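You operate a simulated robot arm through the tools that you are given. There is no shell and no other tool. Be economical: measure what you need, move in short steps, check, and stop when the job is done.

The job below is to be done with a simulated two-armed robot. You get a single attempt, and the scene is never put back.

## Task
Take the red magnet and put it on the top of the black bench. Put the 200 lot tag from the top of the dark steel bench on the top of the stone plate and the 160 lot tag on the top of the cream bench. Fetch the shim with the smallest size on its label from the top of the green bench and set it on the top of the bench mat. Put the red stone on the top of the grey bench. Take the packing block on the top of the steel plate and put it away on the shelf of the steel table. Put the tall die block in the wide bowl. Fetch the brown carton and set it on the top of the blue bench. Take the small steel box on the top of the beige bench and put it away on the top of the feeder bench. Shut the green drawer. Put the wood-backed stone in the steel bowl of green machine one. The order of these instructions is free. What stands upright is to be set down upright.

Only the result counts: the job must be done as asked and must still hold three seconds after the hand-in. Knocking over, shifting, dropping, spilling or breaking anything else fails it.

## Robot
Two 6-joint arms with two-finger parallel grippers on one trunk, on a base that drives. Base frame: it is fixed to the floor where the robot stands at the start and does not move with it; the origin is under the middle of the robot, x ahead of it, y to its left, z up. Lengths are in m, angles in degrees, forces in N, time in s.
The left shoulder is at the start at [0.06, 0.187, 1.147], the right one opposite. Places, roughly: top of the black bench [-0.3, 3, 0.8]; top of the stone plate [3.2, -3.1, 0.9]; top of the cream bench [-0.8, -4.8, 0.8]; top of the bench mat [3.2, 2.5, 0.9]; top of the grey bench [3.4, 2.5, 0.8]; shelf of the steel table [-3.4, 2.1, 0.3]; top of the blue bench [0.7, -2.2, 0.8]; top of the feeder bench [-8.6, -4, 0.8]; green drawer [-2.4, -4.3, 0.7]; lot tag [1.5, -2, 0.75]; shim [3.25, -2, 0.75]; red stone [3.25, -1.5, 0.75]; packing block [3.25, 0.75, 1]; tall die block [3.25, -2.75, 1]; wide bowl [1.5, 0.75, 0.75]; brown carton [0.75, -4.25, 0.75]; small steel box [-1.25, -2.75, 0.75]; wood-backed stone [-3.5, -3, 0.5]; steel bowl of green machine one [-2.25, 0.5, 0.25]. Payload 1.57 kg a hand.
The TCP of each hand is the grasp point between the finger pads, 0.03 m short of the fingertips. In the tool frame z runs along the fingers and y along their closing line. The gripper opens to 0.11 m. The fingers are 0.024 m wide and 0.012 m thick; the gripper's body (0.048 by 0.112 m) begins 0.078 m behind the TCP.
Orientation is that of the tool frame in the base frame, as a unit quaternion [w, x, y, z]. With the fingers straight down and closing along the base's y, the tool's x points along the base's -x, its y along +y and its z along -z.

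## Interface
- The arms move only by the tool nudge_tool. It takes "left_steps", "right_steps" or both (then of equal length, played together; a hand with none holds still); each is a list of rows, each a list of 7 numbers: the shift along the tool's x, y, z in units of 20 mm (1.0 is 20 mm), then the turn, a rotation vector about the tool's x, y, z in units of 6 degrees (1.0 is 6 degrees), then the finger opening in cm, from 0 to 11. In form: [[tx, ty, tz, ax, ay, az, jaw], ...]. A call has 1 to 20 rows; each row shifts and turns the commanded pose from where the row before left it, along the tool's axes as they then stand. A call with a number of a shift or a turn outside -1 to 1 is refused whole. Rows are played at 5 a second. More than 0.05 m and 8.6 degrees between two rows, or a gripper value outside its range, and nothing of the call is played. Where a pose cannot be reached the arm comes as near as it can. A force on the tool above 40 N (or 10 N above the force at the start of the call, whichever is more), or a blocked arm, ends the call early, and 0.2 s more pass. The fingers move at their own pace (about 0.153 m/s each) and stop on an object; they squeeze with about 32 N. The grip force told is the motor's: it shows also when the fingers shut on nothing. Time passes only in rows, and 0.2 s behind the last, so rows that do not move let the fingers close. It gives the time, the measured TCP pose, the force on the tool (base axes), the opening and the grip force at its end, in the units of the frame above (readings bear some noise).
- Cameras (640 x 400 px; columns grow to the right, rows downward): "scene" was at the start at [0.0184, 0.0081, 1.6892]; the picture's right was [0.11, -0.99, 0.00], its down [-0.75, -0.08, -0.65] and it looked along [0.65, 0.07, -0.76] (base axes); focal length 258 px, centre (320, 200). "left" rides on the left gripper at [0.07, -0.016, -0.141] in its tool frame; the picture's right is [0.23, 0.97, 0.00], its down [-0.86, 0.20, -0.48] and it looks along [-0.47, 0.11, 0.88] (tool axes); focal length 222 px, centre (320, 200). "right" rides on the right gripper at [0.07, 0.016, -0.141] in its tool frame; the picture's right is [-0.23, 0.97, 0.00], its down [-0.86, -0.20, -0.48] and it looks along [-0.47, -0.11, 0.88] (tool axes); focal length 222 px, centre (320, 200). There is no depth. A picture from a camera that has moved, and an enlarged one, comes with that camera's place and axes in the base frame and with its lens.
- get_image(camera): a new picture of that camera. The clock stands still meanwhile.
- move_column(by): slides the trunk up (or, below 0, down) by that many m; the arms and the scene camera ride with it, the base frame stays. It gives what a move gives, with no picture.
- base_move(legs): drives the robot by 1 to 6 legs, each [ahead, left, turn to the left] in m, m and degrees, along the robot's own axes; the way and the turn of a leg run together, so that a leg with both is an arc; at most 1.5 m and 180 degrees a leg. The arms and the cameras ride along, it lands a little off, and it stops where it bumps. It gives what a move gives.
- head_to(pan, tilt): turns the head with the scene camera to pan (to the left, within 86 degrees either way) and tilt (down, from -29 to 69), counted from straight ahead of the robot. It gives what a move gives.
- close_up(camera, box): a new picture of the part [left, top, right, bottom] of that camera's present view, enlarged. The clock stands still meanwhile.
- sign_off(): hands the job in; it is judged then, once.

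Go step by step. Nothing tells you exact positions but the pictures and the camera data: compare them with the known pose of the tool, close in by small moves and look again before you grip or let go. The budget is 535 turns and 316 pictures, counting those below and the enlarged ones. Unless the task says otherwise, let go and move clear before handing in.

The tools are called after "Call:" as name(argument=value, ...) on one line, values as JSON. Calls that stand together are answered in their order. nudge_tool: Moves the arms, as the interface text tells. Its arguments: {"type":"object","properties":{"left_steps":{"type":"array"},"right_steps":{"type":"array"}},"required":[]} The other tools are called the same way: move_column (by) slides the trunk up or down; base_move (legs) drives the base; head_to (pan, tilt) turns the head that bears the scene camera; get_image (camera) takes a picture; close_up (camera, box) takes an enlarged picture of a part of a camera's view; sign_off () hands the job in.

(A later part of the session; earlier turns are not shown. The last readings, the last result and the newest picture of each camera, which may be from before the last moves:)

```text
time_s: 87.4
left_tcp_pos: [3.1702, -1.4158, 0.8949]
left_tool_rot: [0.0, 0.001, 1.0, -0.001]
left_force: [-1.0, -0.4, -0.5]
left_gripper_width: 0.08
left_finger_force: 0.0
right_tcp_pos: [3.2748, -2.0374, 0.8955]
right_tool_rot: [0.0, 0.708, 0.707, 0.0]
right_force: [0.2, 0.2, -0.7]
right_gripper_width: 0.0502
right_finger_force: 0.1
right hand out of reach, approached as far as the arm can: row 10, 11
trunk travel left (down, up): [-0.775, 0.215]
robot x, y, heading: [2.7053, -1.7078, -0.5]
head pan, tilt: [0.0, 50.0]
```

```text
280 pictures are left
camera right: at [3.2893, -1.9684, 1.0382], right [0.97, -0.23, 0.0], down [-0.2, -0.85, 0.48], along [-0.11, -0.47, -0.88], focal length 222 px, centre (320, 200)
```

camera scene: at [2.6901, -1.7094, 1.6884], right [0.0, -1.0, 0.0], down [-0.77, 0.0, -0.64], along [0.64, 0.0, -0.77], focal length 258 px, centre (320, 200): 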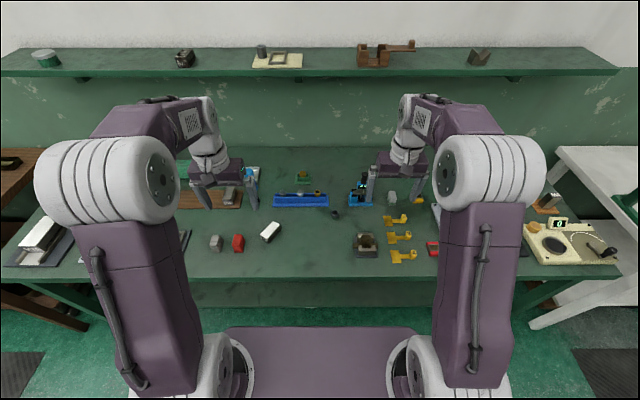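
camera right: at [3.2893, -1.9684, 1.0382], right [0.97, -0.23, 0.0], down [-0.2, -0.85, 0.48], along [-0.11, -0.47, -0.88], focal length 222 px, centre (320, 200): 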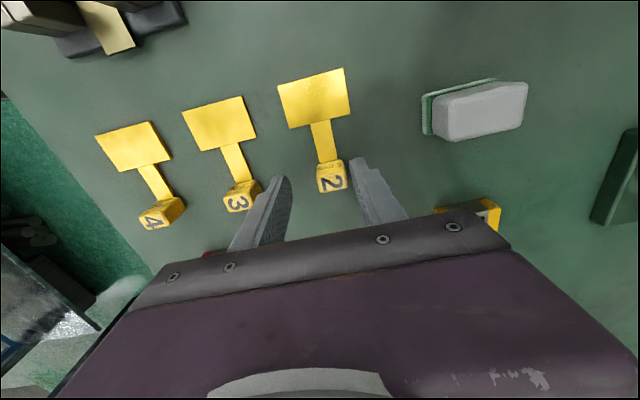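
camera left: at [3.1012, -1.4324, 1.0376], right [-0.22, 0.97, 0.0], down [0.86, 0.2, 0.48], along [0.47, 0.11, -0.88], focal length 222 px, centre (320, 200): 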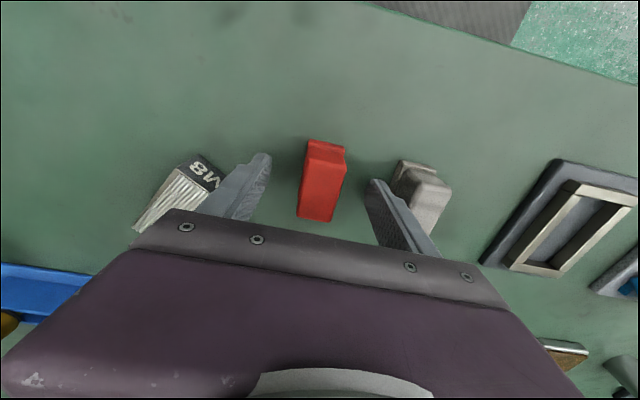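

Alignment is good. Narrow the jaws a bit and lower gently until near the bench.

Call:
nudge_tool(left_steps=[[0, 0, 0.2, 0, 0, 0, 6], [0, 0, 0.2, 0, 0, 0, 6], [0, 0, 0.2, 0, 0, 0, 6], [0, 0, 0.2, 0, 0, 0, 6]], right_steps=[[0, 0.2, 0.2, 0, 0, 0, 5], [0, 0.2, 0.2, 0, 0, 0, 5], [0, 0, 0.2, 0, 0, 0, 5], [0, 0, 0.2, 0, 0, 0, 5]])

Call:
get_image(camera="right")

```text
time_s: 88.4
left_tcp_pos: [3.1696, -1.4175, 0.8794]
left_tool_rot: [0.001, 0.001, 1.0, 0.001]
left_force: [0.7, 0.0, 5.7]
left_gripper_width: 0.0596
left_finger_force: 0.1
right_tcp_pos: [3.2716, -2.0357, 0.8826]
right_tool_rot: [-0.001, 0.708, 0.706, 0.0]
right_force: [-0.3, -0.5, -0.2]
right_gripper_width: 0.0503
right_finger_force: 0.0
right hand out of reach, approached as far as the arm can: row 1, 2
trunk travel left (down, up): [-0.775, 0.215]
robot x, y, heading: [2.7032, -1.7084, -0.5]
head pan, tilt: [0.0, 50.0]
```

```text
279 pictures are left
camera right: at [3.2862, -1.9659, 1.0253], right [0.97, -0.23, 0.0], down [-0.2, -0.85, 0.48], along [-0.11, -0.47, -0.88], focal length 222 px, centre (320, 200)
```

right: 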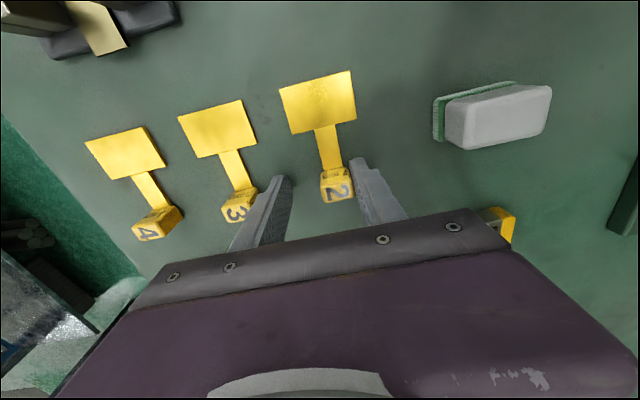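

Left fingertips touch the bench (top at z ≈ 0.849). I'll grip the red stone with the left hand and lift it, right hand holds.

Call:
nudge_tool(left_steps=[[0, 0, -0.15, 0, 0, 0, 6], [0, 0, 0, 0, 0, 0, 1], [0, 0, 0, 0, 0, 0, 1], [0, 0, 0, 0, 0, 0, 1], [0, 0, -0.5, 0, 0, 0, 1], [0, 0, -1, 0, 0, 0, 1], [0, 0, -1, 0, 0, 0, 1], [0, 0, -1, 0, 0, 0, 1]], right_steps=[[0, 0, -1, 0, 0, 0, 5], [0, 0, 0, 0, 0, 0, 5], [0, 0, 0, 0, 0, 0, 5], [0, 0, 0, 0, 0, 0, 5], [0, 0, 0, 0, 0, 0, 5], [0, 0, 0, 0, 0, 0, 5], [0, 0, 0, 0, 0, 0, 5], [0, 0, 0, 0, 0, 0, 5]])

Call:
base_move(legs=[[0.03, 0, 0]])

Call:
nudge_tool(right_steps=[[0, 0, 0, 0, 0, 0, 5], [0, 0, 0, 0, 0, 0, 5]])

Call:
get_image(camera="right")

Call:
get_image(camera="left")

```text
time_s: 90.2
left_tcp_pos: [3.1698, -1.416, 0.9533]
left_tool_rot: [0.0, 0.002, 1.0, 0.0]
left_force: [0.1, 0.1, -0.8]
left_gripper_width: 0.0295
left_finger_force: 32.1
right_tcp_pos: [3.2724, -2.0357, 0.9018]
right_tool_rot: [0.0, 0.708, 0.706, 0.0]
right_force: [0.6, -0.3, 0.0]
right_gripper_width: 0.0498
right_finger_force: 0.1
trunk travel left (down, up): [-0.775, 0.215]
robot x, y, heading: [2.7041, -1.7109, -0.2]
head pan, tilt: [0.0, 50.0]
```

```text
time_s: 91.0
left_tcp_pos: [3.1948, -1.4157, 0.9551]
left_tool_rot: [0.002, 0.002, 1.0, 0.0]
left_force: [-0.3, 0.2, -0.2]
left_gripper_width: 0.0291
left_finger_force: 31.6
right_tcp_pos: [3.3002, -2.0354, 0.9048]
right_tool_rot: [0.002, 0.708, 0.706, 0.001]
right_force: [-0.2, 0.6, 0.0]
right_gripper_width: 0.0502
right_finger_force: 0.1
trunk travel left (down, up): [-0.775, 0.215]
robot x, y, heading: [2.7329, -1.7083, -0.1]
head pan, tilt: [0.0, 50.0]
```

```text
time_s: 91.6
left_tcp_pos: [3.1978, -1.4161, 0.9536]
left_tool_rot: [0.001, 0.002, 1.0, 0.0]
left_force: [0.9, 0.4, -1.2]
left_gripper_width: 0.0295
left_finger_force: 32.5
right_tcp_pos: [3.3017, -2.0366, 0.9041]
right_tool_rot: [0.0, 0.708, 0.706, 0.001]
right_force: [0.0, -0.1, -0.5]
right_gripper_width: 0.05
right_finger_force: 0.0
trunk travel left (down, up): [-0.775, 0.215]
robot x, y, heading: [2.7314, -1.709, -0.5]
head pan, tilt: [0.0, 50.0]
```

```text
278 pictures are left
camera right: at [3.317, -1.9662, 1.0451], right [0.97, -0.23, 0.0], down [-0.2, -0.85, 0.48], along [-0.11, -0.47, -0.88], focal length 222 px, centre (320, 200)
```

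right: 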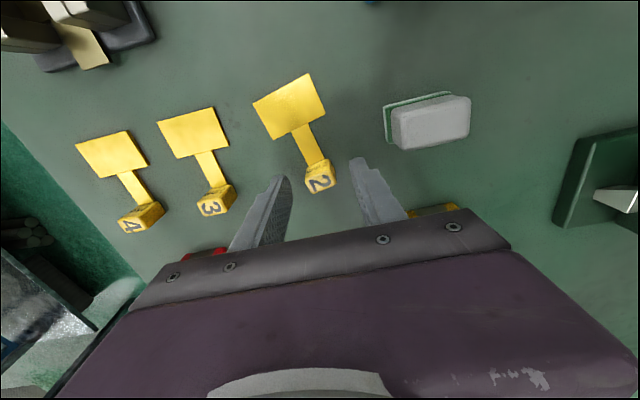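

```text
277 pictures are left
camera left: at [3.1285, -1.4318, 1.0954], right [-0.22, 0.97, 0.0], down [0.86, 0.2, 0.48], along [0.47, 0.11, -0.88], focal length 222 px, centre (320, 200)
```

left: 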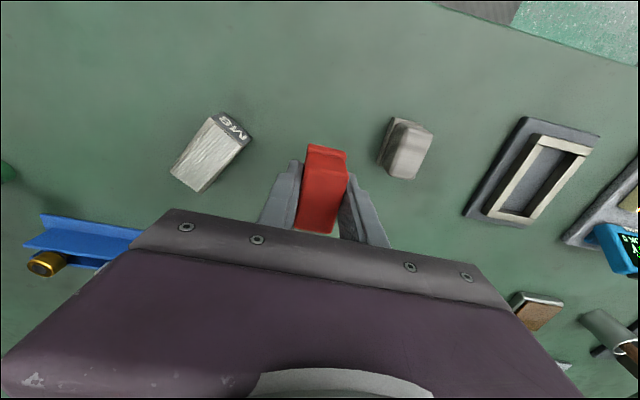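

The shim was nudged slightly but lies between the fingers. Lower and grip it.

Call:
nudge_tool(right_steps=[[0, 0, 0.5, 0, 0, 0, 5], [0, 0, 0.55, 0, 0, 0, 5], [0, 0, 0, 0, 0, 0, 0.5], [0, 0, 0, 0, 0, 0, 0.5], [0, 0, 0, 0, 0, 0, 0.5], [0, 0, -0.5, 0, 0, 0, 0.5], [0, 0, -1, 0, 0, 0, 0.5], [0, 0, -1, 0, 0, 0, 0.5], [0, 0, -1, 0, 0, 0, 0.5]])

Call:
get_image(camera="right")

```text
time_s: 93.6
left_tcp_pos: [3.1994, -1.4154, 0.9531]
left_tool_rot: [0.0, 0.002, 1.0, 0.0]
left_force: [0.6, 0.2, -0.5]
left_gripper_width: 0.0292
left_finger_force: 32.1
right_tcp_pos: [3.3021, -2.0348, 0.9514]
right_tool_rot: [0.0, 0.709, 0.705, 0.0]
right_force: [-0.5, 0.0, -0.5]
right_gripper_width: 0.0229
right_finger_force: 31.5
trunk travel left (down, up): [-0.775, 0.215]
robot x, y, heading: [2.7277, -1.7086, -0.1]
head pan, tilt: [0.0, 50.0]
```

```text
276 pictures are left
camera right: at [3.3184, -1.9656, 1.094], right [0.97, -0.23, 0.0], down [-0.2, -0.85, 0.48], along [-0.11, -0.47, -0.88], focal length 222 px, centre (320, 200)
```

right: 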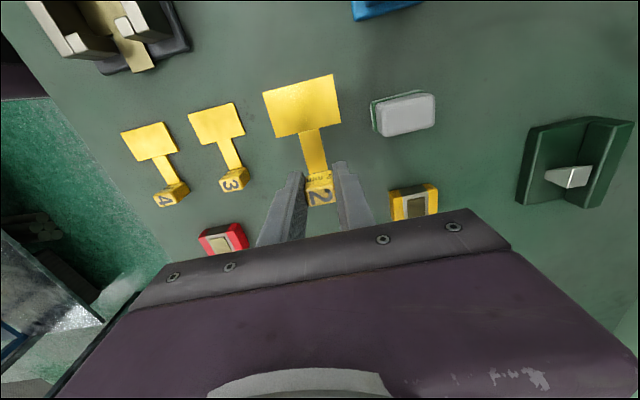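

Both held. Raise trunk, back off and slide left to the grey bench.

Call:
move_column(by=0.2)

Call:
base_move(legs=[[-0.3, 0, 0.3], [0, 1.5, 0], [0, 1.5, 0], [0, 1.1, 0]])

Call:
get_image(camera="scene")

Call:
get_image(camera="right")

Call:
get_image(camera="left")

```text
time_s: 95.8
left_tcp_pos: [3.1991, -1.4156, 1.1532]
left_tool_rot: [0.0, 0.002, 1.0, -0.001]
left_force: [0.0, -0.6, -0.8]
left_gripper_width: 0.0289
left_finger_force: 31.7
right_tcp_pos: [3.3036, -2.0353, 1.1508]
right_tool_rot: [0.001, 0.709, 0.706, 0.0]
right_force: [-0.1, -0.4, -1.0]
right_gripper_width: 0.0229
right_finger_force: 31.8
trunk travel left (down, up): [-0.975, 0.015]
robot x, y, heading: [2.733, -1.7072, -0.3]
head pan, tilt: [0.0, 50.0]
```

```text
time_s: 117.2
left_tcp_pos: [2.9219, 2.6953, 1.1531]
left_tool_rot: [0.0, 0.009, 1.0, 0.001]
left_force: [0.0, -0.7, -1.5]
left_gripper_width: 0.0291
left_finger_force: 32.4
right_tcp_pos: [3.017, 2.0756, 1.1514]
right_tool_rot: [0.001, 0.713, 0.701, 0.001]
right_force: [0.9, -0.6, 0.2]
right_gripper_width: 0.0229
right_finger_force: 32.3
trunk travel left (down, up): [-0.975, 0.015]
robot x, y, heading: [2.451, 2.4061, -0.8]
head pan, tilt: [0.0, 50.0]
```

```text
275 pictures are left
camera scene: at [2.4704, 2.4066, 1.8884], right [-0.02, -1.0, 0.0], down [-0.77, 0.01, -0.64], along [0.64, -0.01, -0.77], focal length 258 px, centre (320, 200)
```

scene: 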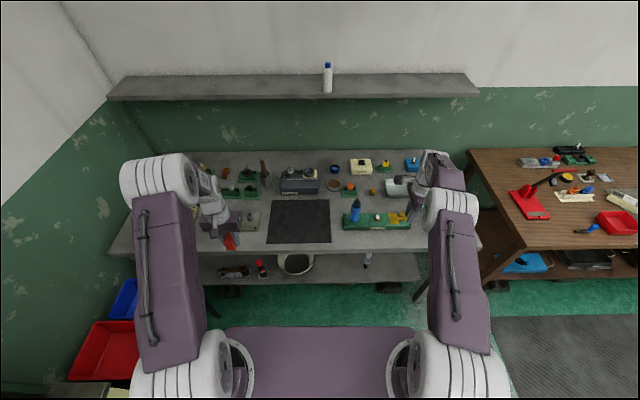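

```text
274 pictures are left
camera right: at [3.0344, 2.1437, 1.2936], right [0.97, -0.24, 0.0], down [-0.21, -0.85, 0.48], along [-0.12, -0.46, -0.88], focal length 222 px, centre (320, 200)
```

right: 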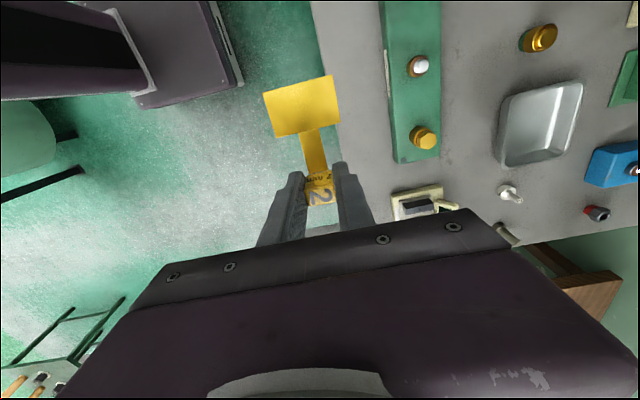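

```text
273 pictures are left
camera left: at [2.8523, 2.68, 1.2951], right [-0.21, 0.98, 0.0], down [0.86, 0.18, 0.48], along [0.47, 0.1, -0.88], focal length 222 px, centre (320, 200)
```

left: 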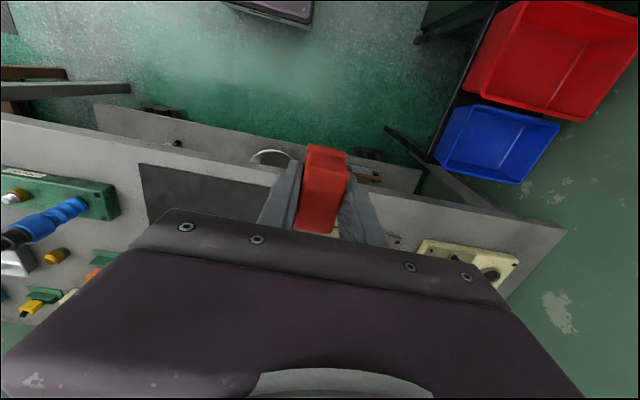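

Mat spans x 3.08–3.33, y 2.34–2.64. I need a free spot on the bench for the stone; zoom in.

Call:
close_up(camera="scene", box=[200, 140, 480, 315])

Call:
close_up(camera="right", box=[300, 0, 640, 240])

```text
2.29 times, centred on (340, 228) of scene
camera zoom: at [2.4704, 2.4066, 1.8884], right [-0.02, -1.0, 0.0], down [-0.77, 0.01, -0.64], along [0.64, -0.01, -0.77], focal length 590 px, centre (274, 137)
```

zoom: 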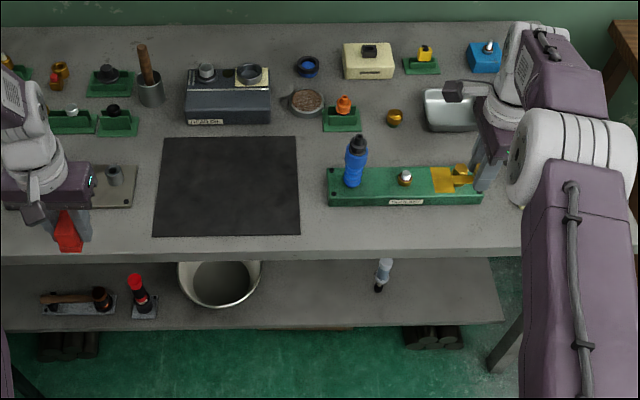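

```text
1.67 times, centred on (470, 120) of right
camera zoom: at [3.0344, 2.1437, 1.2936], right [0.97, -0.24, 0.0], down [-0.21, -0.85, 0.48], along [-0.12, -0.46, -0.88], focal length 370 px, centre (70, 333)
```

zoom: 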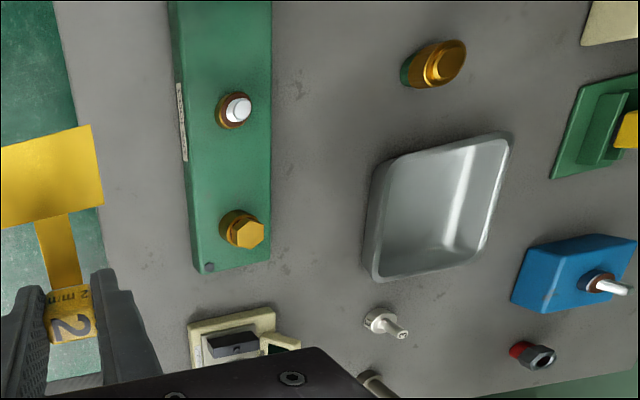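

The front strip left of the mat (x≈3.09, y≈2.72) is free for the stone, and the mat centre for the shim. Drive in and position both hands above.

Call:
base_move(legs=[[0.24, 0, 0.8]])

Call:
nudge_tool(left_steps=[[1, 0, 0, 0, 0, 0, 1], [1, 0, 0, 0, 0, 0, 1], [1, 0, 0, 0, 0, 0, 1], [0.5, 0, 0, 0, 0, 0, 1], [0, 0.5, 0, 0, 0, 0, 1], [0, 0.5, 0, 0, 0, 0, 1], [0, 0, 0, 0, 0, 0, 1], [0, 0, 0, 0, 0, 0, 1], [0, 0, 0, 0, 0, 0, 1], [0, 0, 0, 0, 0, 0, 1], [0, 0, 0, 0, 0, 0, 1], [0, 0, 0, 0, 0, 0, 1], [0, 0, 0, 0, 0, 0, 1], [0, 0, 0, 0, 0, 0, 1], [0, 0, 0, 0, 0, 0, 1], [0, 0, 0, 0, 0, 0, 1], [0, 0, 0, 0, 0, 0, 1], [0, 0, 0, 0, 0, 0, 1]], right_steps=[[1, -0.2, 0, 0, 0, 0, 0.5], [1, -0.2, 0, 0, 0, 0, 0.5], [1, -0.2, 0, 0, 0, 0, 0.5], [1, -0.2, 0, 0, 0, 0, 0.5], [1, -0.2, 0, 0, 0, 0, 0.5], [1, -0.2, 0, 0, 0, 0, 0.5], [1, -0.2, 0, 0, 0, 0, 0.5], [1, -0.2, 0, 0, 0, 0, 0.5], [1, -0.2, 0, 0, 0, 0, 0.5], [1, -0.2, 0, 0, 0, 0, 0.5], [1, -0.2, 0, 0, 0, 0, 0.5], [1, -0.2, 0, 0, 0, 0, 0.5], [1, -0.2, 0, 0, 0, 0, 0.5], [1, -0.2, 0, 0, 0, 0, 0.5], [1, 0, 0, 0, 0, 0, 0.5], [1, 0, 0, 0, 0, 0, 0.5], [1, 0, 0, 0, 0, 0, 0.5], [1, 0, 0, 0, 0, 0, 0.5]])

Call:
get_image(camera="left")

Call:
get_image(camera="right")

```text
time_s: 119.0
left_tcp_pos: [3.1559, 2.7003, 1.1539]
left_tool_rot: [0.001, 0.001, 1.0, 0.0]
left_force: [-0.5, 0.3, -0.7]
left_gripper_width: 0.0294
left_finger_force: 32.1
right_tcp_pos: [3.2605, 2.0815, 1.1523]
right_tool_rot: [0.001, 0.708, 0.706, 0.001]
right_force: [-0.7, 0.3, 0.1]
right_gripper_width: 0.023
right_finger_force: 32.2
trunk travel left (down, up): [-0.975, 0.015]
robot x, y, heading: [2.6932, 2.4058, -0.3]
head pan, tilt: [0.0, 50.0]
```

```text
time_s: 122.8
left_tcp_pos: [3.088, 2.7213, 1.1513]
left_tool_rot: [-0.001, 0.002, 1.0, 0.0]
left_force: [0.2, 0.4, -2.0]
left_gripper_width: 0.029
left_finger_force: 32.0
right_tcp_pos: [3.209, 2.4415, 1.1517]
right_tool_rot: [0.001, 0.708, 0.706, -0.001]
right_force: [0.4, 0.4, -0.8]
right_gripper_width: 0.0227
right_finger_force: 31.6
trunk travel left (down, up): [-0.975, 0.015]
robot x, y, heading: [2.6955, 2.4083, -0.4]
head pan, tilt: [0.0, 50.0]
```

```text
270 pictures are left
camera left: at [3.0196, 2.7053, 1.2946], right [-0.22, 0.97, 0.0], down [0.86, 0.2, 0.48], along [0.47, 0.11, -0.88], focal length 222 px, centre (320, 200)
```

left: 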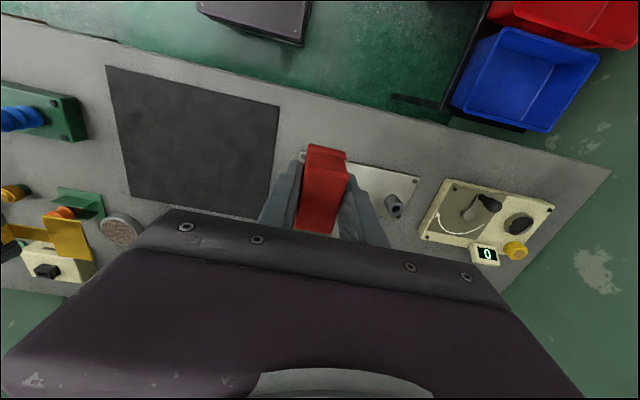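

```text
269 pictures are left
camera right: at [3.225, 2.5114, 1.2937], right [0.97, -0.23, 0.0], down [-0.2, -0.85, 0.48], along [-0.11, -0.47, -0.88], focal length 222 px, centre (320, 200)
```

right: 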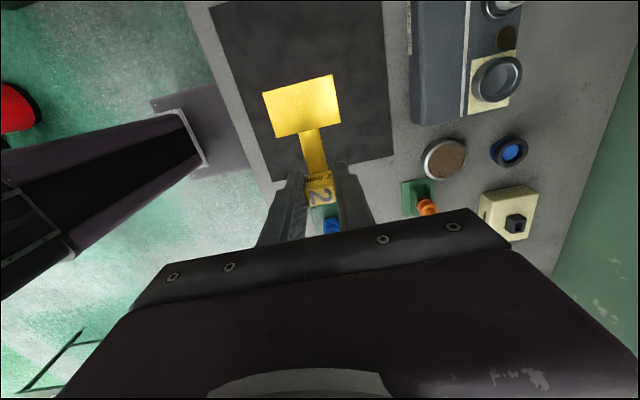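

Adjust the stone to x≈3.107, the shim toward the mat centre, then lower the trunk 0.2.

Call:
nudge_tool(left_steps=[[-0.95, 0, 0, 0, 0, 0, 1], [0, 0, 0, 0, 0, 0, 1]], right_steps=[[0.8, 0, 0, 0, 0, 0, 0.5], [0, 0, 0, 0, 0, 0, 0.5]])

Call:
move_column(by=-0.2)

Call:
nudge_tool(left_steps=[[0, 0, 1, 0, 0, 0, 1], [0, 0, 1, 0, 0, 0, 1], [0, 0, 0.6, 0, 0, 0, 1], [0, 0, 0.2, 0, 0, 0, 1], [0, 0, 0.2, 0, 0, 0, 1], [0, 0, 0.2, 0, 0, 0, 1], [0, 0, 0.1, 0, 0, 0, 1]], right_steps=[[0, 0, 1, 0, 0, 0, 0.5], [0, 0, 1, 0, 0, 0, 0.5], [0, 0, 0.6, 0, 0, 0, 0.5], [0, 0, 0.2, 0, 0, 0, 0.5], [0, 0, 0.1, 0, 0, 0, 0.5], [0, 0, 0.1, 0, 0, 0, 0.5], [0, 0, 0.1, 0, 0, 0, 0.5]])

```text
time_s: 123.4
left_tcp_pos: [3.1098, 2.7223, 1.1529]
left_tool_rot: [-0.001, 0.001, 1.0, -0.001]
left_force: [-0.9, 0.9, -1.7]
left_gripper_width: 0.029
left_finger_force: 31.9
right_tcp_pos: [3.2101, 2.4576, 1.1518]
right_tool_rot: [0.001, 0.708, 0.706, -0.001]
right_force: [1.1, 0.5, -0.9]
right_gripper_width: 0.0227
right_finger_force: 32.3
trunk travel left (down, up): [-0.975, 0.015]
robot x, y, heading: [2.6904, 2.4098, -0.1]
head pan, tilt: [0.0, 50.0]
```

```text
time_s: 125.5
left_tcp_pos: [3.109, 2.7207, 0.9533]
left_tool_rot: [0.0, 0.001, 1.0, 0.0]
left_force: [-0.5, 0.1, -0.7]
left_gripper_width: 0.0289
left_finger_force: 32.1
right_tcp_pos: [3.2085, 2.4584, 0.9503]
right_tool_rot: [0.001, 0.708, 0.706, 0.0]
right_force: [0.0, -1.2, -0.5]
right_gripper_width: 0.0231
right_finger_force: 32.3
trunk travel left (down, up): [-0.775, 0.215]
robot x, y, heading: [2.6939, 2.4033, -0.1]
head pan, tilt: [0.0, 50.0]
```

```text
time_s: 127.1
left_tcp_pos: [3.1087, 2.7214, 0.8871]
left_tool_rot: [-0.001, 0.0, 1.0, 0.0]
left_force: [-0.3, -0.7, -1.2]
left_gripper_width: 0.0288
left_finger_force: 31.9
right_tcp_pos: [3.2095, 2.4577, 0.8894]
right_tool_rot: [0.001, 0.708, 0.706, 0.0]
right_force: [0.0, -0.5, -1.1]
right_gripper_width: 0.0229
right_finger_force: 32.6
trunk travel left (down, up): [-0.775, 0.215]
robot x, y, heading: [2.6959, 2.4068, -0.2]
head pan, tilt: [0.0, 50.0]
```

Not in contact yet; lower further in tiny steps.

Call:
nudge_tool(left_steps=[[0, 0, 0.1, 0, 0, 0, 1], [0, 0, 0.08, 0, 0, 0, 1], [0, 0, 0.05, 0, 0, 0, 1]], right_steps=[[0, 0, 0.1, 0, 0, 0, 0.5], [0, 0, 0.08, 0, 0, 0, 0.5], [0, 0, 0.05, 0, 0, 0, 0.5]])

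Call:
get_image(camera="right")

Call:
get_image(camera="left")

```text
time_s: 127.9
left_tcp_pos: [3.1073, 2.7212, 0.8839]
left_tool_rot: [0.0, 0.002, 1.0, 0.0]
left_force: [-0.1, 0.7, -0.8]
left_gripper_width: 0.0292
left_finger_force: 31.8
right_tcp_pos: [3.2093, 2.458, 0.8861]
right_tool_rot: [0.0, 0.709, 0.706, 0.001]
right_force: [-0.3, -0.2, 5.5]
right_gripper_width: 0.023
right_finger_force: 31.8
trunk travel left (down, up): [-0.775, 0.215]
robot x, y, heading: [2.6955, 2.4074, 0.0]
head pan, tilt: [0.0, 50.0]
```

```text
268 pictures are left
camera right: at [3.2244, 2.5266, 1.028], right [0.97, -0.23, 0.0], down [-0.2, -0.85, 0.48], along [-0.11, -0.47, -0.88], focal length 222 px, centre (320, 200)
```

right: 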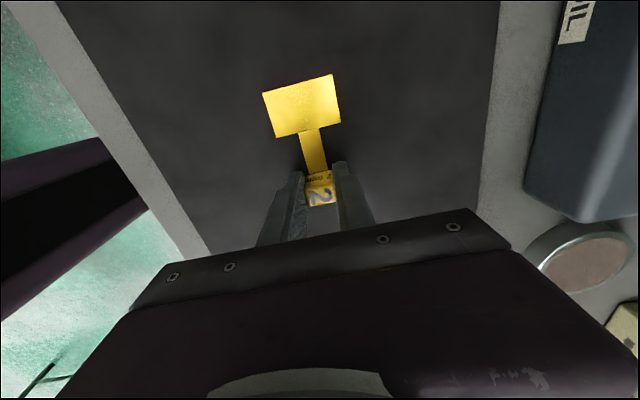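

```text
267 pictures are left
camera left: at [3.038, 2.7044, 1.0245], right [-0.22, 0.97, 0.0], down [0.86, 0.2, 0.48], along [0.47, 0.11, -0.88], focal length 222 px, centre (320, 200)
```

left: 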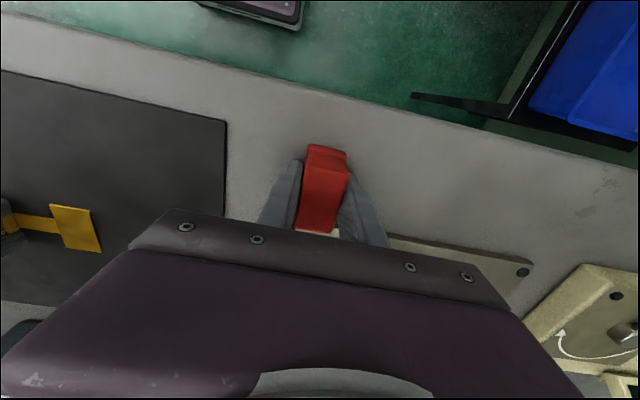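

Shim is on the mat; stone is just above the bench. Lower the stone a hair, then open both and rise.

Call:
nudge_tool(left_steps=[[0, 0, 0.06, 0, 0, 0, 1], [0, 0, 0.06, 0, 0, 0, 1], [0, 0, 0.04, 0, 0, 0, 1]])

Call:
nudge_tool(left_steps=[[0, 0, 0, 0, 0, 0, 5.5], [0, 0, 0, 0, 0, 0, 5.5], [0, 0, -0.5, 0, 0, 0, 5.5], [0, 0, -1, 0, 0, 0, 5.5], [0, 0, -1, 0, 0, 0, 5.5], [0, 0, -1, 0, 0, 0, 5.5]], right_steps=[[0, 0, 0, 0, 0, 0, 5], [0, 0, 0, 0, 0, 0, 5], [0, 0, -0.5, 0, 0, 0, 5], [0, 0, -1, 0, 0, 0, 5], [0, 0, -1, 0, 0, 0, 5], [0, 0, -1, 0, 0, 0, 5]])

Call:
move_column(by=0.2)

Call:
get_image(camera="left")

Call:
get_image(camera="right")

```text
time_s: 128.7
left_tcp_pos: [3.1084, 2.72, 0.8814]
left_tool_rot: [0.003, 0.001, 1.0, 0.002]
left_force: [1.3, 3.7, 24.8]
left_gripper_width: 0.0292
left_finger_force: 31.4
right_tcp_pos: [3.2064, 2.4568, 0.8858]
right_tool_rot: [0.001, 0.708, 0.706, 0.001]
right_force: [-0.1, -0.2, 0.7]
right_gripper_width: 0.0231
right_finger_force: 32.2
trunk travel left (down, up): [-0.775, 0.215]
robot x, y, heading: [2.6915, 2.4038, -0.2]
head pan, tilt: [0.0, 50.0]
```

```text
time_s: 130.1
left_tcp_pos: [3.1079, 2.7204, 0.95]
left_tool_rot: [-0.001, 0.002, 1.0, 0.0]
left_force: [-0.5, 0.5, -0.2]
left_gripper_width: 0.0549
left_finger_force: 0.1
right_tcp_pos: [3.208, 2.4573, 0.9551]
right_tool_rot: [0.0, 0.709, 0.706, 0.0]
right_force: [-0.7, 1.0, -0.5]
right_gripper_width: 0.0497
right_finger_force: 0.0
trunk travel left (down, up): [-0.775, 0.215]
robot x, y, heading: [2.6933, 2.4073, -0.3]
head pan, tilt: [0.0, 50.0]
```

```text
time_s: 132.3
left_tcp_pos: [3.1084, 2.7213, 1.1496]
left_tool_rot: [0.001, 0.002, 1.0, 0.0]
left_force: [0.4, -0.3, 0.7]
left_gripper_width: 0.0548
left_finger_force: 0.0
right_tcp_pos: [3.2097, 2.4581, 1.1534]
right_tool_rot: [0.0, 0.708, 0.706, 0.001]
right_force: [-0.7, -0.6, 0.9]
right_gripper_width: 0.0501
right_finger_force: 0.1
trunk travel left (down, up): [-0.975, 0.015]
robot x, y, heading: [2.6934, 2.4079, -0.2]
head pan, tilt: [0.0, 50.0]
```

```text
266 pictures are left
camera left: at [3.039, 2.7044, 1.2917], right [-0.22, 0.97, 0.0], down [0.86, 0.2, 0.48], along [0.47, 0.11, -0.88], focal length 222 px, centre (320, 200)
```

left: 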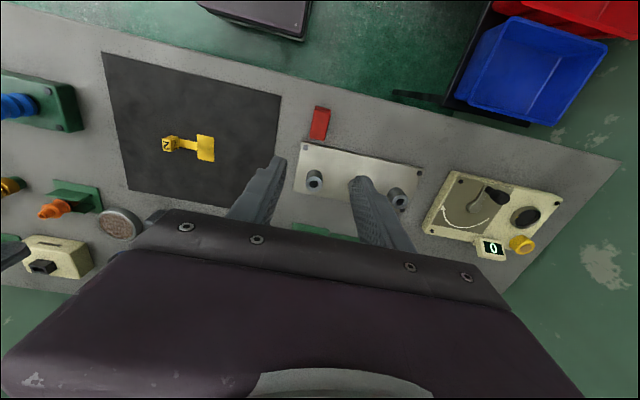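

```text
265 pictures are left
camera right: at [3.2245, 2.5267, 1.2968], right [0.97, -0.23, 0.0], down [-0.2, -0.85, 0.48], along [-0.11, -0.47, -0.88], focal length 222 px, centre (320, 200)
```

right: 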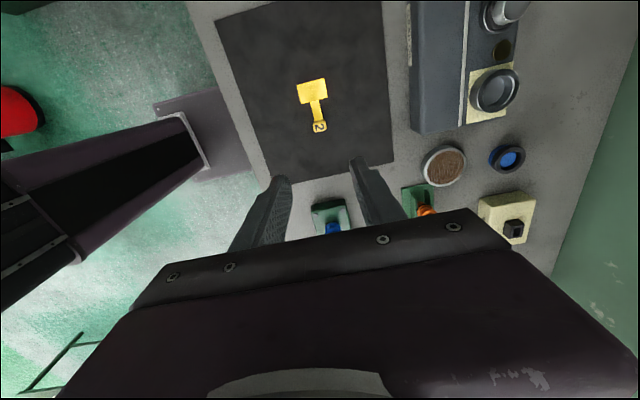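

Both set. Next, back off, reset right hand and look at the brown bench on the way.

Call:
base_move(legs=[[-0.3, 0, 0.2], [0, -1.5, 0], [0, -0.15, 0]])

Call:
nudge_tool(right_steps=[[-1, 0, 0, 0, 0, 0, 8], [-1, 0, 0, 0, 0, 0, 8], [-1, 0, 0, 0, 0, 0, 8], [-1, 0, 0, 0, 0, 0, 8], [-1, 0, 0, 0, 0, 0, 8], [-1, 0, 0, 0, 0, 0, 8], [-1, 0, 0, 0, 0, 0, 8], [-1, 0, 0, 0, 0, 0, 8], [-1, 0, 0, 0, 0, 0, 8], [-1, 0, 0, 0, 0, 0, 8], [-1, 0, 0, 0, 0, 0, 8], [-1, 0, 0, 0, 0, 0, 8], [-1, 0, 0, 0, 0, 0, 8], [-1, 0, 0, 0, 0, 0, 8]])

Call:
head_to(pan=0, tilt=45)

Call:
close_up(camera="scene", box=[140, 80, 500, 305])

```text
time_s: 142.4
left_tcp_pos: [2.8082, 1.0637, 1.148]
left_tool_rot: [0.001, -0.002, 1.0, -0.001]
left_force: [0.2, -0.1, 0.4]
left_gripper_width: 0.0549
left_finger_force: 0.1
right_tcp_pos: [2.9114, 0.8001, 1.1538]
right_tool_rot: [0.001, 0.705, 0.709, -0.001]
right_force: [-0.3, 1.1, -0.1]
right_gripper_width: 0.0504
right_finger_force: 0.0
trunk travel left (down, up): [-0.975, 0.015]
robot x, y, heading: [2.3964, 0.7422, 0.3]
head pan, tilt: [0.0, 50.0]
```

```text
time_s: 145.4
left_tcp_pos: [2.8083, 1.0606, 1.1502]
left_tool_rot: [0.0, -0.002, 1.0, 0.0]
left_force: [-0.5, -0.1, -0.3]
left_gripper_width: 0.055
left_finger_force: 0.0
right_tcp_pos: [2.9135, 0.5179, 1.1535]
right_tool_rot: [-0.001, 0.705, 0.709, 0.0]
right_force: [-0.3, -0.1, -0.5]
right_gripper_width: 0.0797
right_finger_force: 0.1
trunk travel left (down, up): [-0.975, 0.015]
robot x, y, heading: [2.3943, 0.7469, 0.2]
head pan, tilt: [0.0, 50.0]
```

```text
time_s: 146.1
left_tcp_pos: [2.8088, 1.0606, 1.1493]
left_tool_rot: [-0.001, -0.002, 1.0, 0.0]
left_force: [-0.1, 0.0, -0.5]
left_gripper_width: 0.0549
left_finger_force: 0.0
right_tcp_pos: [2.9118, 0.5185, 1.1538]
right_tool_rot: [-0.001, 0.705, 0.709, 0.0]
right_force: [-0.2, 0.9, -0.2]
right_gripper_width: 0.0799
right_finger_force: 0.0
trunk travel left (down, up): [-0.975, 0.015]
robot x, y, heading: [2.3942, 0.7403, 0.3]
head pan, tilt: [0.0, 45.0]
```

```text
1.78 times, centred on (320, 192) of scene
camera zoom: at [2.4179, 0.7424, 1.8952], right [0.01, -1.0, 0.0], down [-0.71, 0.0, -0.71], along [0.71, 0.0, -0.71], focal length 459 px, centre (320, 213)
```

zoom: 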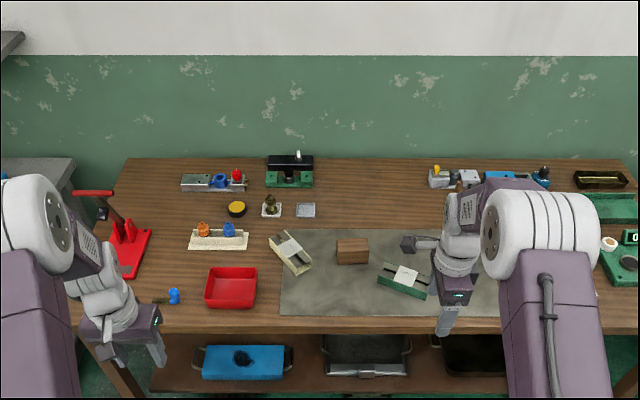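

Packing block (brown) is at ≈(3.265, 0.65) on the steel plate. I'll fetch it later; now to the dark steel bench: drive to y≈-2 and turn round.

Call:
base_move(legs=[[0, -1.4, 0], [0, -1.3, 0], [0, 0, 90], [0, 0, 90]])

Call:
get_image(camera="scene")

Call:
get_image(camera="right")

Call:
get_image(camera="left")

```text
time_s: 166.8
left_tcp_pos: [2.0025, -2.2695, 1.1501]
left_tool_rot: [0.0, 1.0, 0.017, 0.001]
left_force: [-0.3, 0.1, 0.9]
left_gripper_width: 0.055
left_finger_force: 0.0
right_tcp_pos: [1.8822, -1.7314, 1.1533]
right_tool_rot: [0.0, 0.719, -0.695, 0.001]
right_force: [-0.2, -0.1, -0.4]
right_gripper_width: 0.0803
right_finger_force: 0.0
trunk travel left (down, up): [-0.975, 0.015]
robot x, y, heading: [2.4081, -1.941, -178.1]
head pan, tilt: [0.0, 45.0]
```

```text
263 pictures are left
camera scene: at [2.3854, -1.942, 1.8953], right [-0.03, 1.0, 0.0], down [0.71, 0.02, -0.71], along [-0.71, -0.02, -0.71], focal length 258 px, centre (320, 200)
```

scene: 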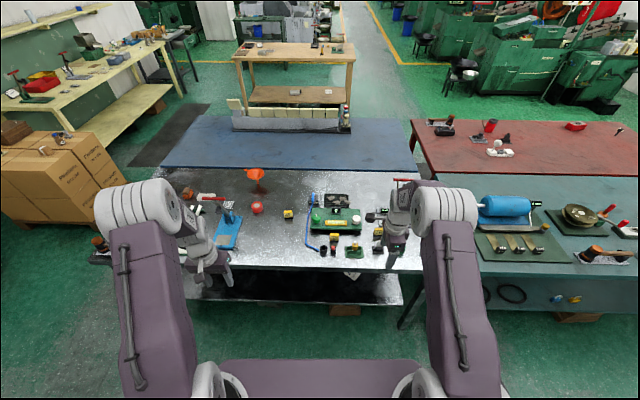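

```text
262 pictures are left
camera right: at [1.8676, -1.8019, 1.2967], right [-0.98, 0.19, 0.0], down [0.17, 0.86, 0.48], along [0.09, 0.47, -0.88], focal length 222 px, centre (320, 200)
```

right: 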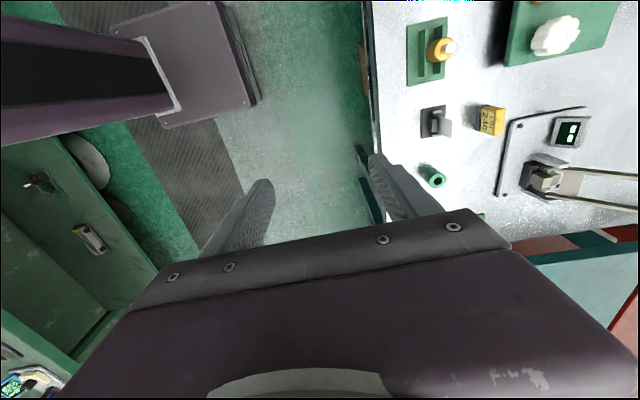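

```text
261 pictures are left
camera left: at [2.0708, -2.2521, 1.2919], right [0.26, -0.97, 0.0], down [-0.85, -0.23, 0.48], along [-0.46, -0.13, -0.88], focal length 222 px, centre (320, 200)
```

left: 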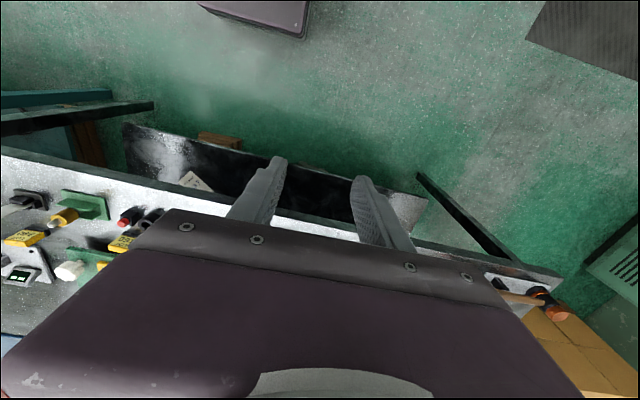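

Yellow tags are visible on the bench. Zoom to read them.

Call:
close_up(camera="right", box=[390, 60, 630, 210])

Call:
close_up(camera="scene", box=[180, 150, 420, 300])

Call:
close_up(camera="left", box=[0, 170, 180, 300])

```text
2.67 times, centred on (510, 135) of right
camera zoom: at [1.8676, -1.8019, 1.2967], right [-0.98, 0.19, 0.0], down [0.17, 0.86, 0.48], along [0.09, 0.47, -0.88], focal length 592 px, centre (-187, 373)
```

zoom: 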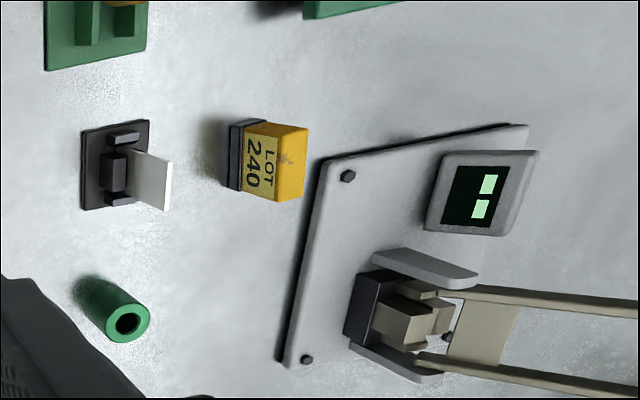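

```text
2.67 times, centred on (300, 225) of scene
camera zoom: at [2.3854, -1.942, 1.8953], right [-0.03, 1.0, 0.0], down [0.71, 0.02, -0.71], along [-0.71, -0.02, -0.71], focal length 689 px, centre (373, 133)
```

zoom: 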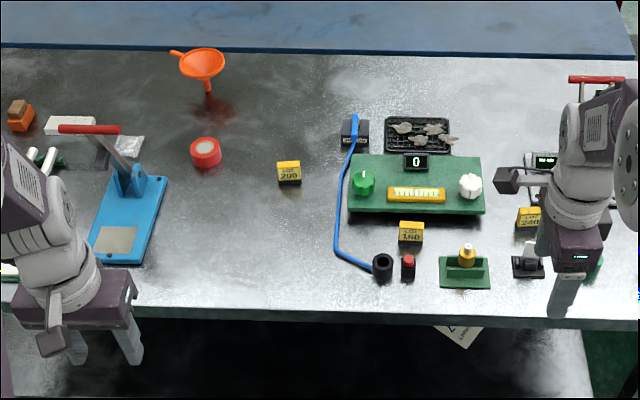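

```text
3.08 times, centred on (90, 235) of left
camera zoom: at [2.0708, -2.2521, 1.2919], right [0.26, -0.97, 0.0], down [-0.85, -0.23, 0.48], along [-0.46, -0.13, -0.88], focal length 684 px, centre (1028, 92)
```

zoom: 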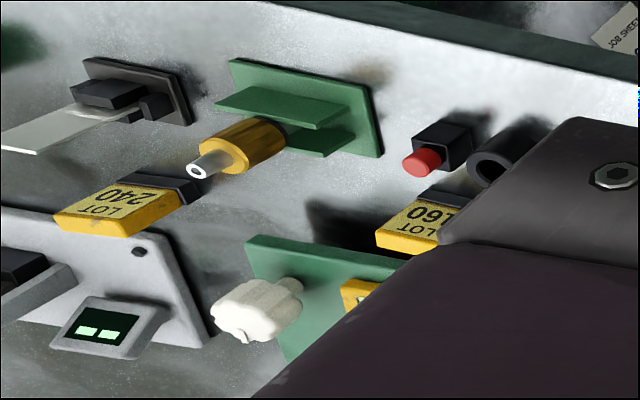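

Tags 200 (≈1.479, -2.134) and 160 (≈1.62, -1.89) stand upright, labels toward me. Drive closer.

Call:
base_move(legs=[[0.36, 0, -1.9]])

Call:
nudge_tool(left_steps=[[-1, 0, 0, 0, 0, 0, 7], [-1, 0, 0, 0, 0, 0, 7], [-1, 0, 0, 0, 0, 0, 7], [0, 0, 0, 0, 0, 0, 7]])

Call:
get_image(camera="left")

Call:
get_image(camera="right")

```text
time_s: 169.1
left_tcp_pos: [1.6316, -2.2607, 1.151]
left_tool_rot: [0.0, 1.0, -0.001, -0.001]
left_force: [-0.2, 0.6, 0.4]
left_gripper_width: 0.055
left_finger_force: 0.0
right_tcp_pos: [1.5321, -1.7183, 1.1553]
right_tool_rot: [0.0, -0.706, 0.708, 0.001]
right_force: [1.1, 0.6, 0.6]
right_gripper_width: 0.08
right_finger_force: 0.0
trunk travel left (down, up): [-0.975, 0.015]
robot x, y, heading: [2.0421, -1.9506, 179.7]
head pan, tilt: [0.0, 45.0]
```

```text
time_s: 170.1
left_tcp_pos: [1.5682, -2.2603, 1.1491]
left_tool_rot: [0.0, 1.0, -0.001, 0.001]
left_force: [-0.2, 0.5, 0.1]
left_gripper_width: 0.0699
left_finger_force: 0.1
right_tcp_pos: [1.5286, -1.7181, 1.1535]
right_tool_rot: [0.001, -0.707, 0.708, -0.001]
right_force: [-0.2, 0.5, -0.4]
right_gripper_width: 0.0801
right_finger_force: 0.1
trunk travel left (down, up): [-0.975, 0.015]
robot x, y, heading: [2.0457, -1.9473, 180.1]
head pan, tilt: [0.0, 45.0]
```

```text
257 pictures are left
camera left: at [1.6376, -2.2452, 1.2913], right [0.23, -0.97, 0.0], down [-0.86, -0.2, 0.48], along [-0.46, -0.11, -0.88], focal length 222 px, centre (320, 200)
```

left: 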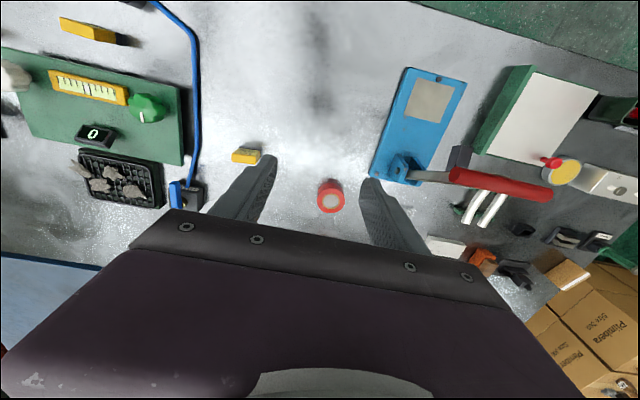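

```text
256 pictures are left
camera right: at [1.5114, -1.7885, 1.2965], right [-0.97, 0.23, 0.0], down [0.2, 0.85, 0.48], along [0.11, 0.47, -0.88], focal length 222 px, centre (320, 200)
```

right: 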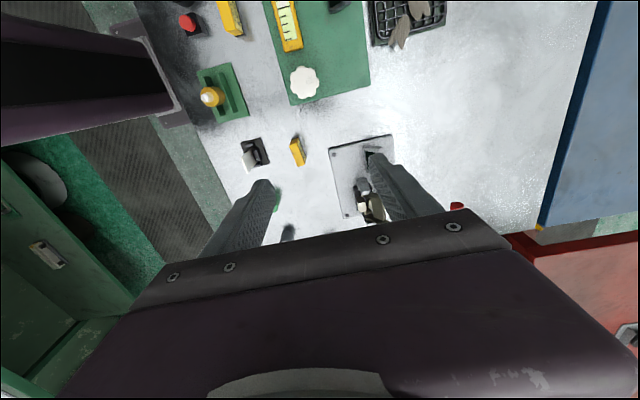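

Both tags located in two views. Move hands above them at height.

Call:
nudge_tool(left_steps=[[-0.5, -0.7, 0, 0, 0, 0, 7], [-0.5, -0.7, 0, 0, 0, 0, 7], [-0.5, -0.7, 0, 0, 0, 0, 7], [-0.5, -0.7, 0, 0, 0, 0, 7], [-0.5, -0.7, 0, 0, 0, 0, 7], [-0.5, -0.7, 0, 0, 0, 0, 7], [-0.5, -0.7, 0, 0, 0, 0, 7], [-0.5, -0.7, 0, 0, 0, 0, 7], [-0.45, -0.6, 0, 0, 0, 0, 7], [0, 0, 0, 0, 0, 0, 7]], right_steps=[[0.9, -0.46, 0, 0, 0, 0, 4], [0.9, -0.46, 0, 0, 0, 0, 4], [0.9, -0.46, 0, 0, 0, 0, 4], [0.9, -0.46, 0, 0, 0, 0, 4], [0.9, -0.46, 0, 0, 0, 0, 4], [0.9, -0.46, 0, 0, 0, 0, 4], [0.9, -0.46, 0, 0, 0, 0, 4], [0.9, -0.46, 0, 0, 0, 0, 4], [0.9, -0.46, 0, 0, 0, 0, 4], [0.7, -0.46, 0, 0, 0, 0, 4]])

Call:
move_column(by=-0.12)

Call:
get_image(camera="left")

Call:
get_image(camera="right")

```text
time_s: 172.3
left_tcp_pos: [1.481, -2.1382, 1.1493]
left_tool_rot: [0.0, 1.0, -0.001, 0.002]
left_force: [-0.3, 0.8, -0.1]
left_gripper_width: 0.07
left_finger_force: 0.0
right_tcp_pos: [1.622, -1.8941, 1.1547]
right_tool_rot: [0.001, -0.707, 0.708, 0.0]
right_force: [-0.3, 0.7, -0.9]
right_gripper_width: 0.0403
right_finger_force: 0.1
trunk travel left (down, up): [-0.975, 0.015]
robot x, y, heading: [2.0419, -1.9476, 179.9]
head pan, tilt: [0.0, 45.0]
```

```text
time_s: 173.8
left_tcp_pos: [1.4807, -2.1371, 1.0287]
left_tool_rot: [0.0, 1.0, 0.0, 0.0]
left_force: [-0.8, 0.0, 0.1]
left_gripper_width: 0.0701
left_finger_force: 0.0
right_tcp_pos: [1.6216, -1.8933, 1.0353]
right_tool_rot: [0.001, -0.706, 0.708, 0.0]
right_force: [0.5, -0.4, -0.3]
right_gripper_width: 0.0402
right_finger_force: 0.1
trunk travel left (down, up): [-0.855, 0.135]
robot x, y, heading: [2.0478, -1.9463, 179.9]
head pan, tilt: [0.0, 45.0]
```

```text
255 pictures are left
camera left: at [1.5501, -2.1213, 1.1718], right [0.23, -0.97, 0.0], down [-0.86, -0.2, 0.48], along [-0.47, -0.11, -0.88], focal length 222 px, centre (320, 200)
```

left: 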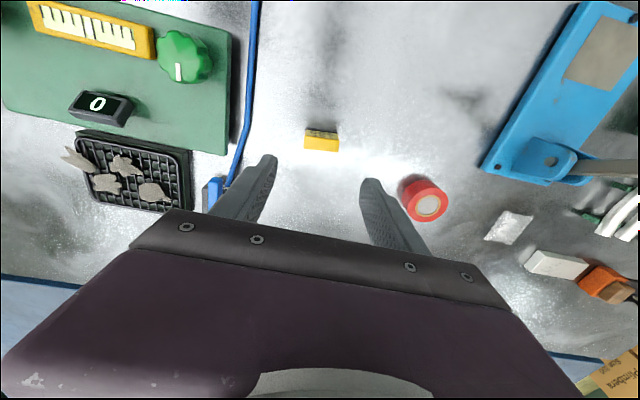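

```text
254 pictures are left
camera right: at [1.6039, -1.9641, 1.1767], right [-0.97, 0.23, 0.0], down [0.2, 0.85, 0.48], along [0.11, 0.47, -0.88], focal length 222 px, centre (320, 200)
```

right: 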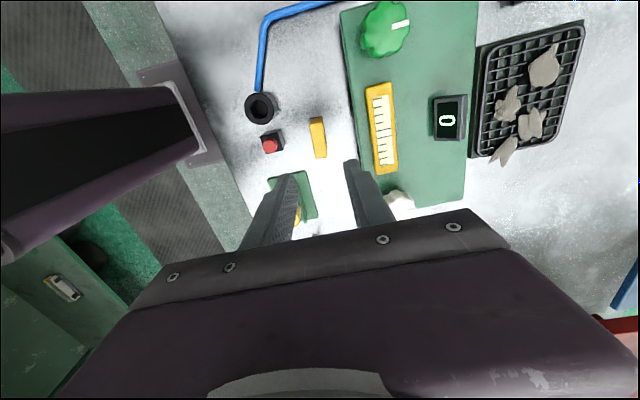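

Both aligned. Lower to grip height.

Call:
nudge_tool(left_steps=[[0.0, 0.05, 0.9, 0, 0, 0, 6], [0, 0.05, 0.9, 0, 0, 0, 6], [0, 0, 0.9, 0, 0, 0, 6], [0, 0, 0.9, 0, 0, 0, 6], [0, 0, 0.9, 0, 0, 0, 6], [0, 0, 0.9, 0, 0, 0, 6], [0, 0, 0.8, 0, 0, 0, 6], [0, 0, 0.7, 0, 0, 0, 6]], right_steps=[[0.1, 0, 0.92, 0, 0, 0, 4], [0.1, 0, 0.92, 0, 0, 0, 4], [0, 0, 0.92, 0, 0, 0, 4], [0, 0, 0.92, 0, 0, 0, 4], [0, 0, 0.92, 0, 0, 0, 4], [0, 0, 0.92, 0, 0, 0, 4], [0, 0, 0.92, 0, 0, 0, 4], [0, 0, 0.8, 0, 0, 0, 4]])

Call:
get_image(camera="left")

Call:
get_image(camera="right")

```text
time_s: 175.6
left_tcp_pos: [1.4813, -2.1385, 0.8902]
left_tool_rot: [0.0, 1.0, -0.002, -0.001]
left_force: [0.5, 0.8, -0.4]
left_gripper_width: 0.06
left_finger_force: 0.1
right_tcp_pos: [1.6218, -1.8983, 0.8882]
right_tool_rot: [0.0, -0.706, 0.708, 0.001]
right_force: [0.9, 0.2, 0.4]
right_gripper_width: 0.0399
right_finger_force: 0.0
trunk travel left (down, up): [-0.855, 0.135]
robot x, y, heading: [2.0446, -1.9487, 180.0]
head pan, tilt: [0.0, 45.0]
```

```text
253 pictures are left
camera left: at [1.5507, -2.1231, 1.0327], right [0.23, -0.97, 0.0], down [-0.86, -0.2, 0.48], along [-0.47, -0.11, -0.88], focal length 222 px, centre (320, 200)
```

left: 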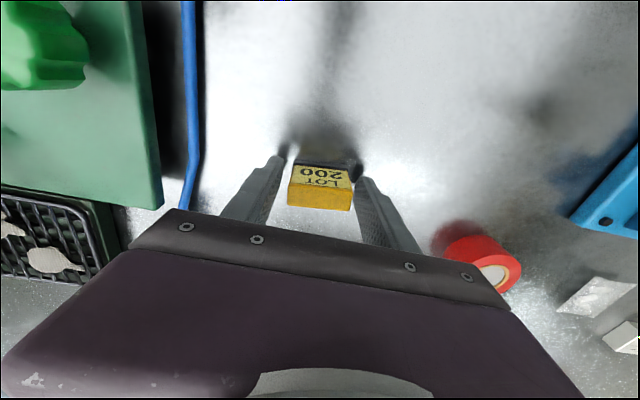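

```text
252 pictures are left
camera right: at [1.6041, -1.9686, 1.0318], right [-0.97, 0.23, 0.0], down [0.2, 0.85, 0.48], along [0.11, 0.47, -0.88], focal length 222 px, centre (320, 200)
```

right: 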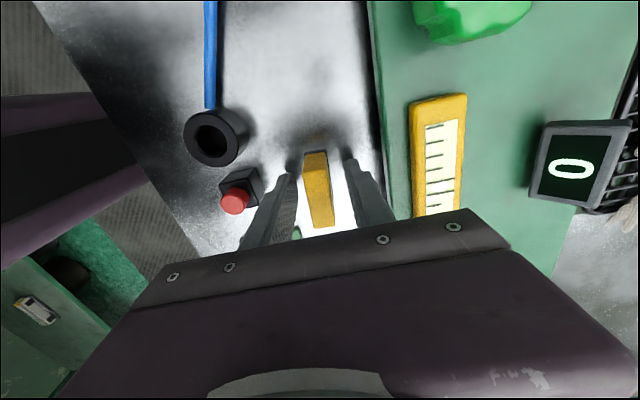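

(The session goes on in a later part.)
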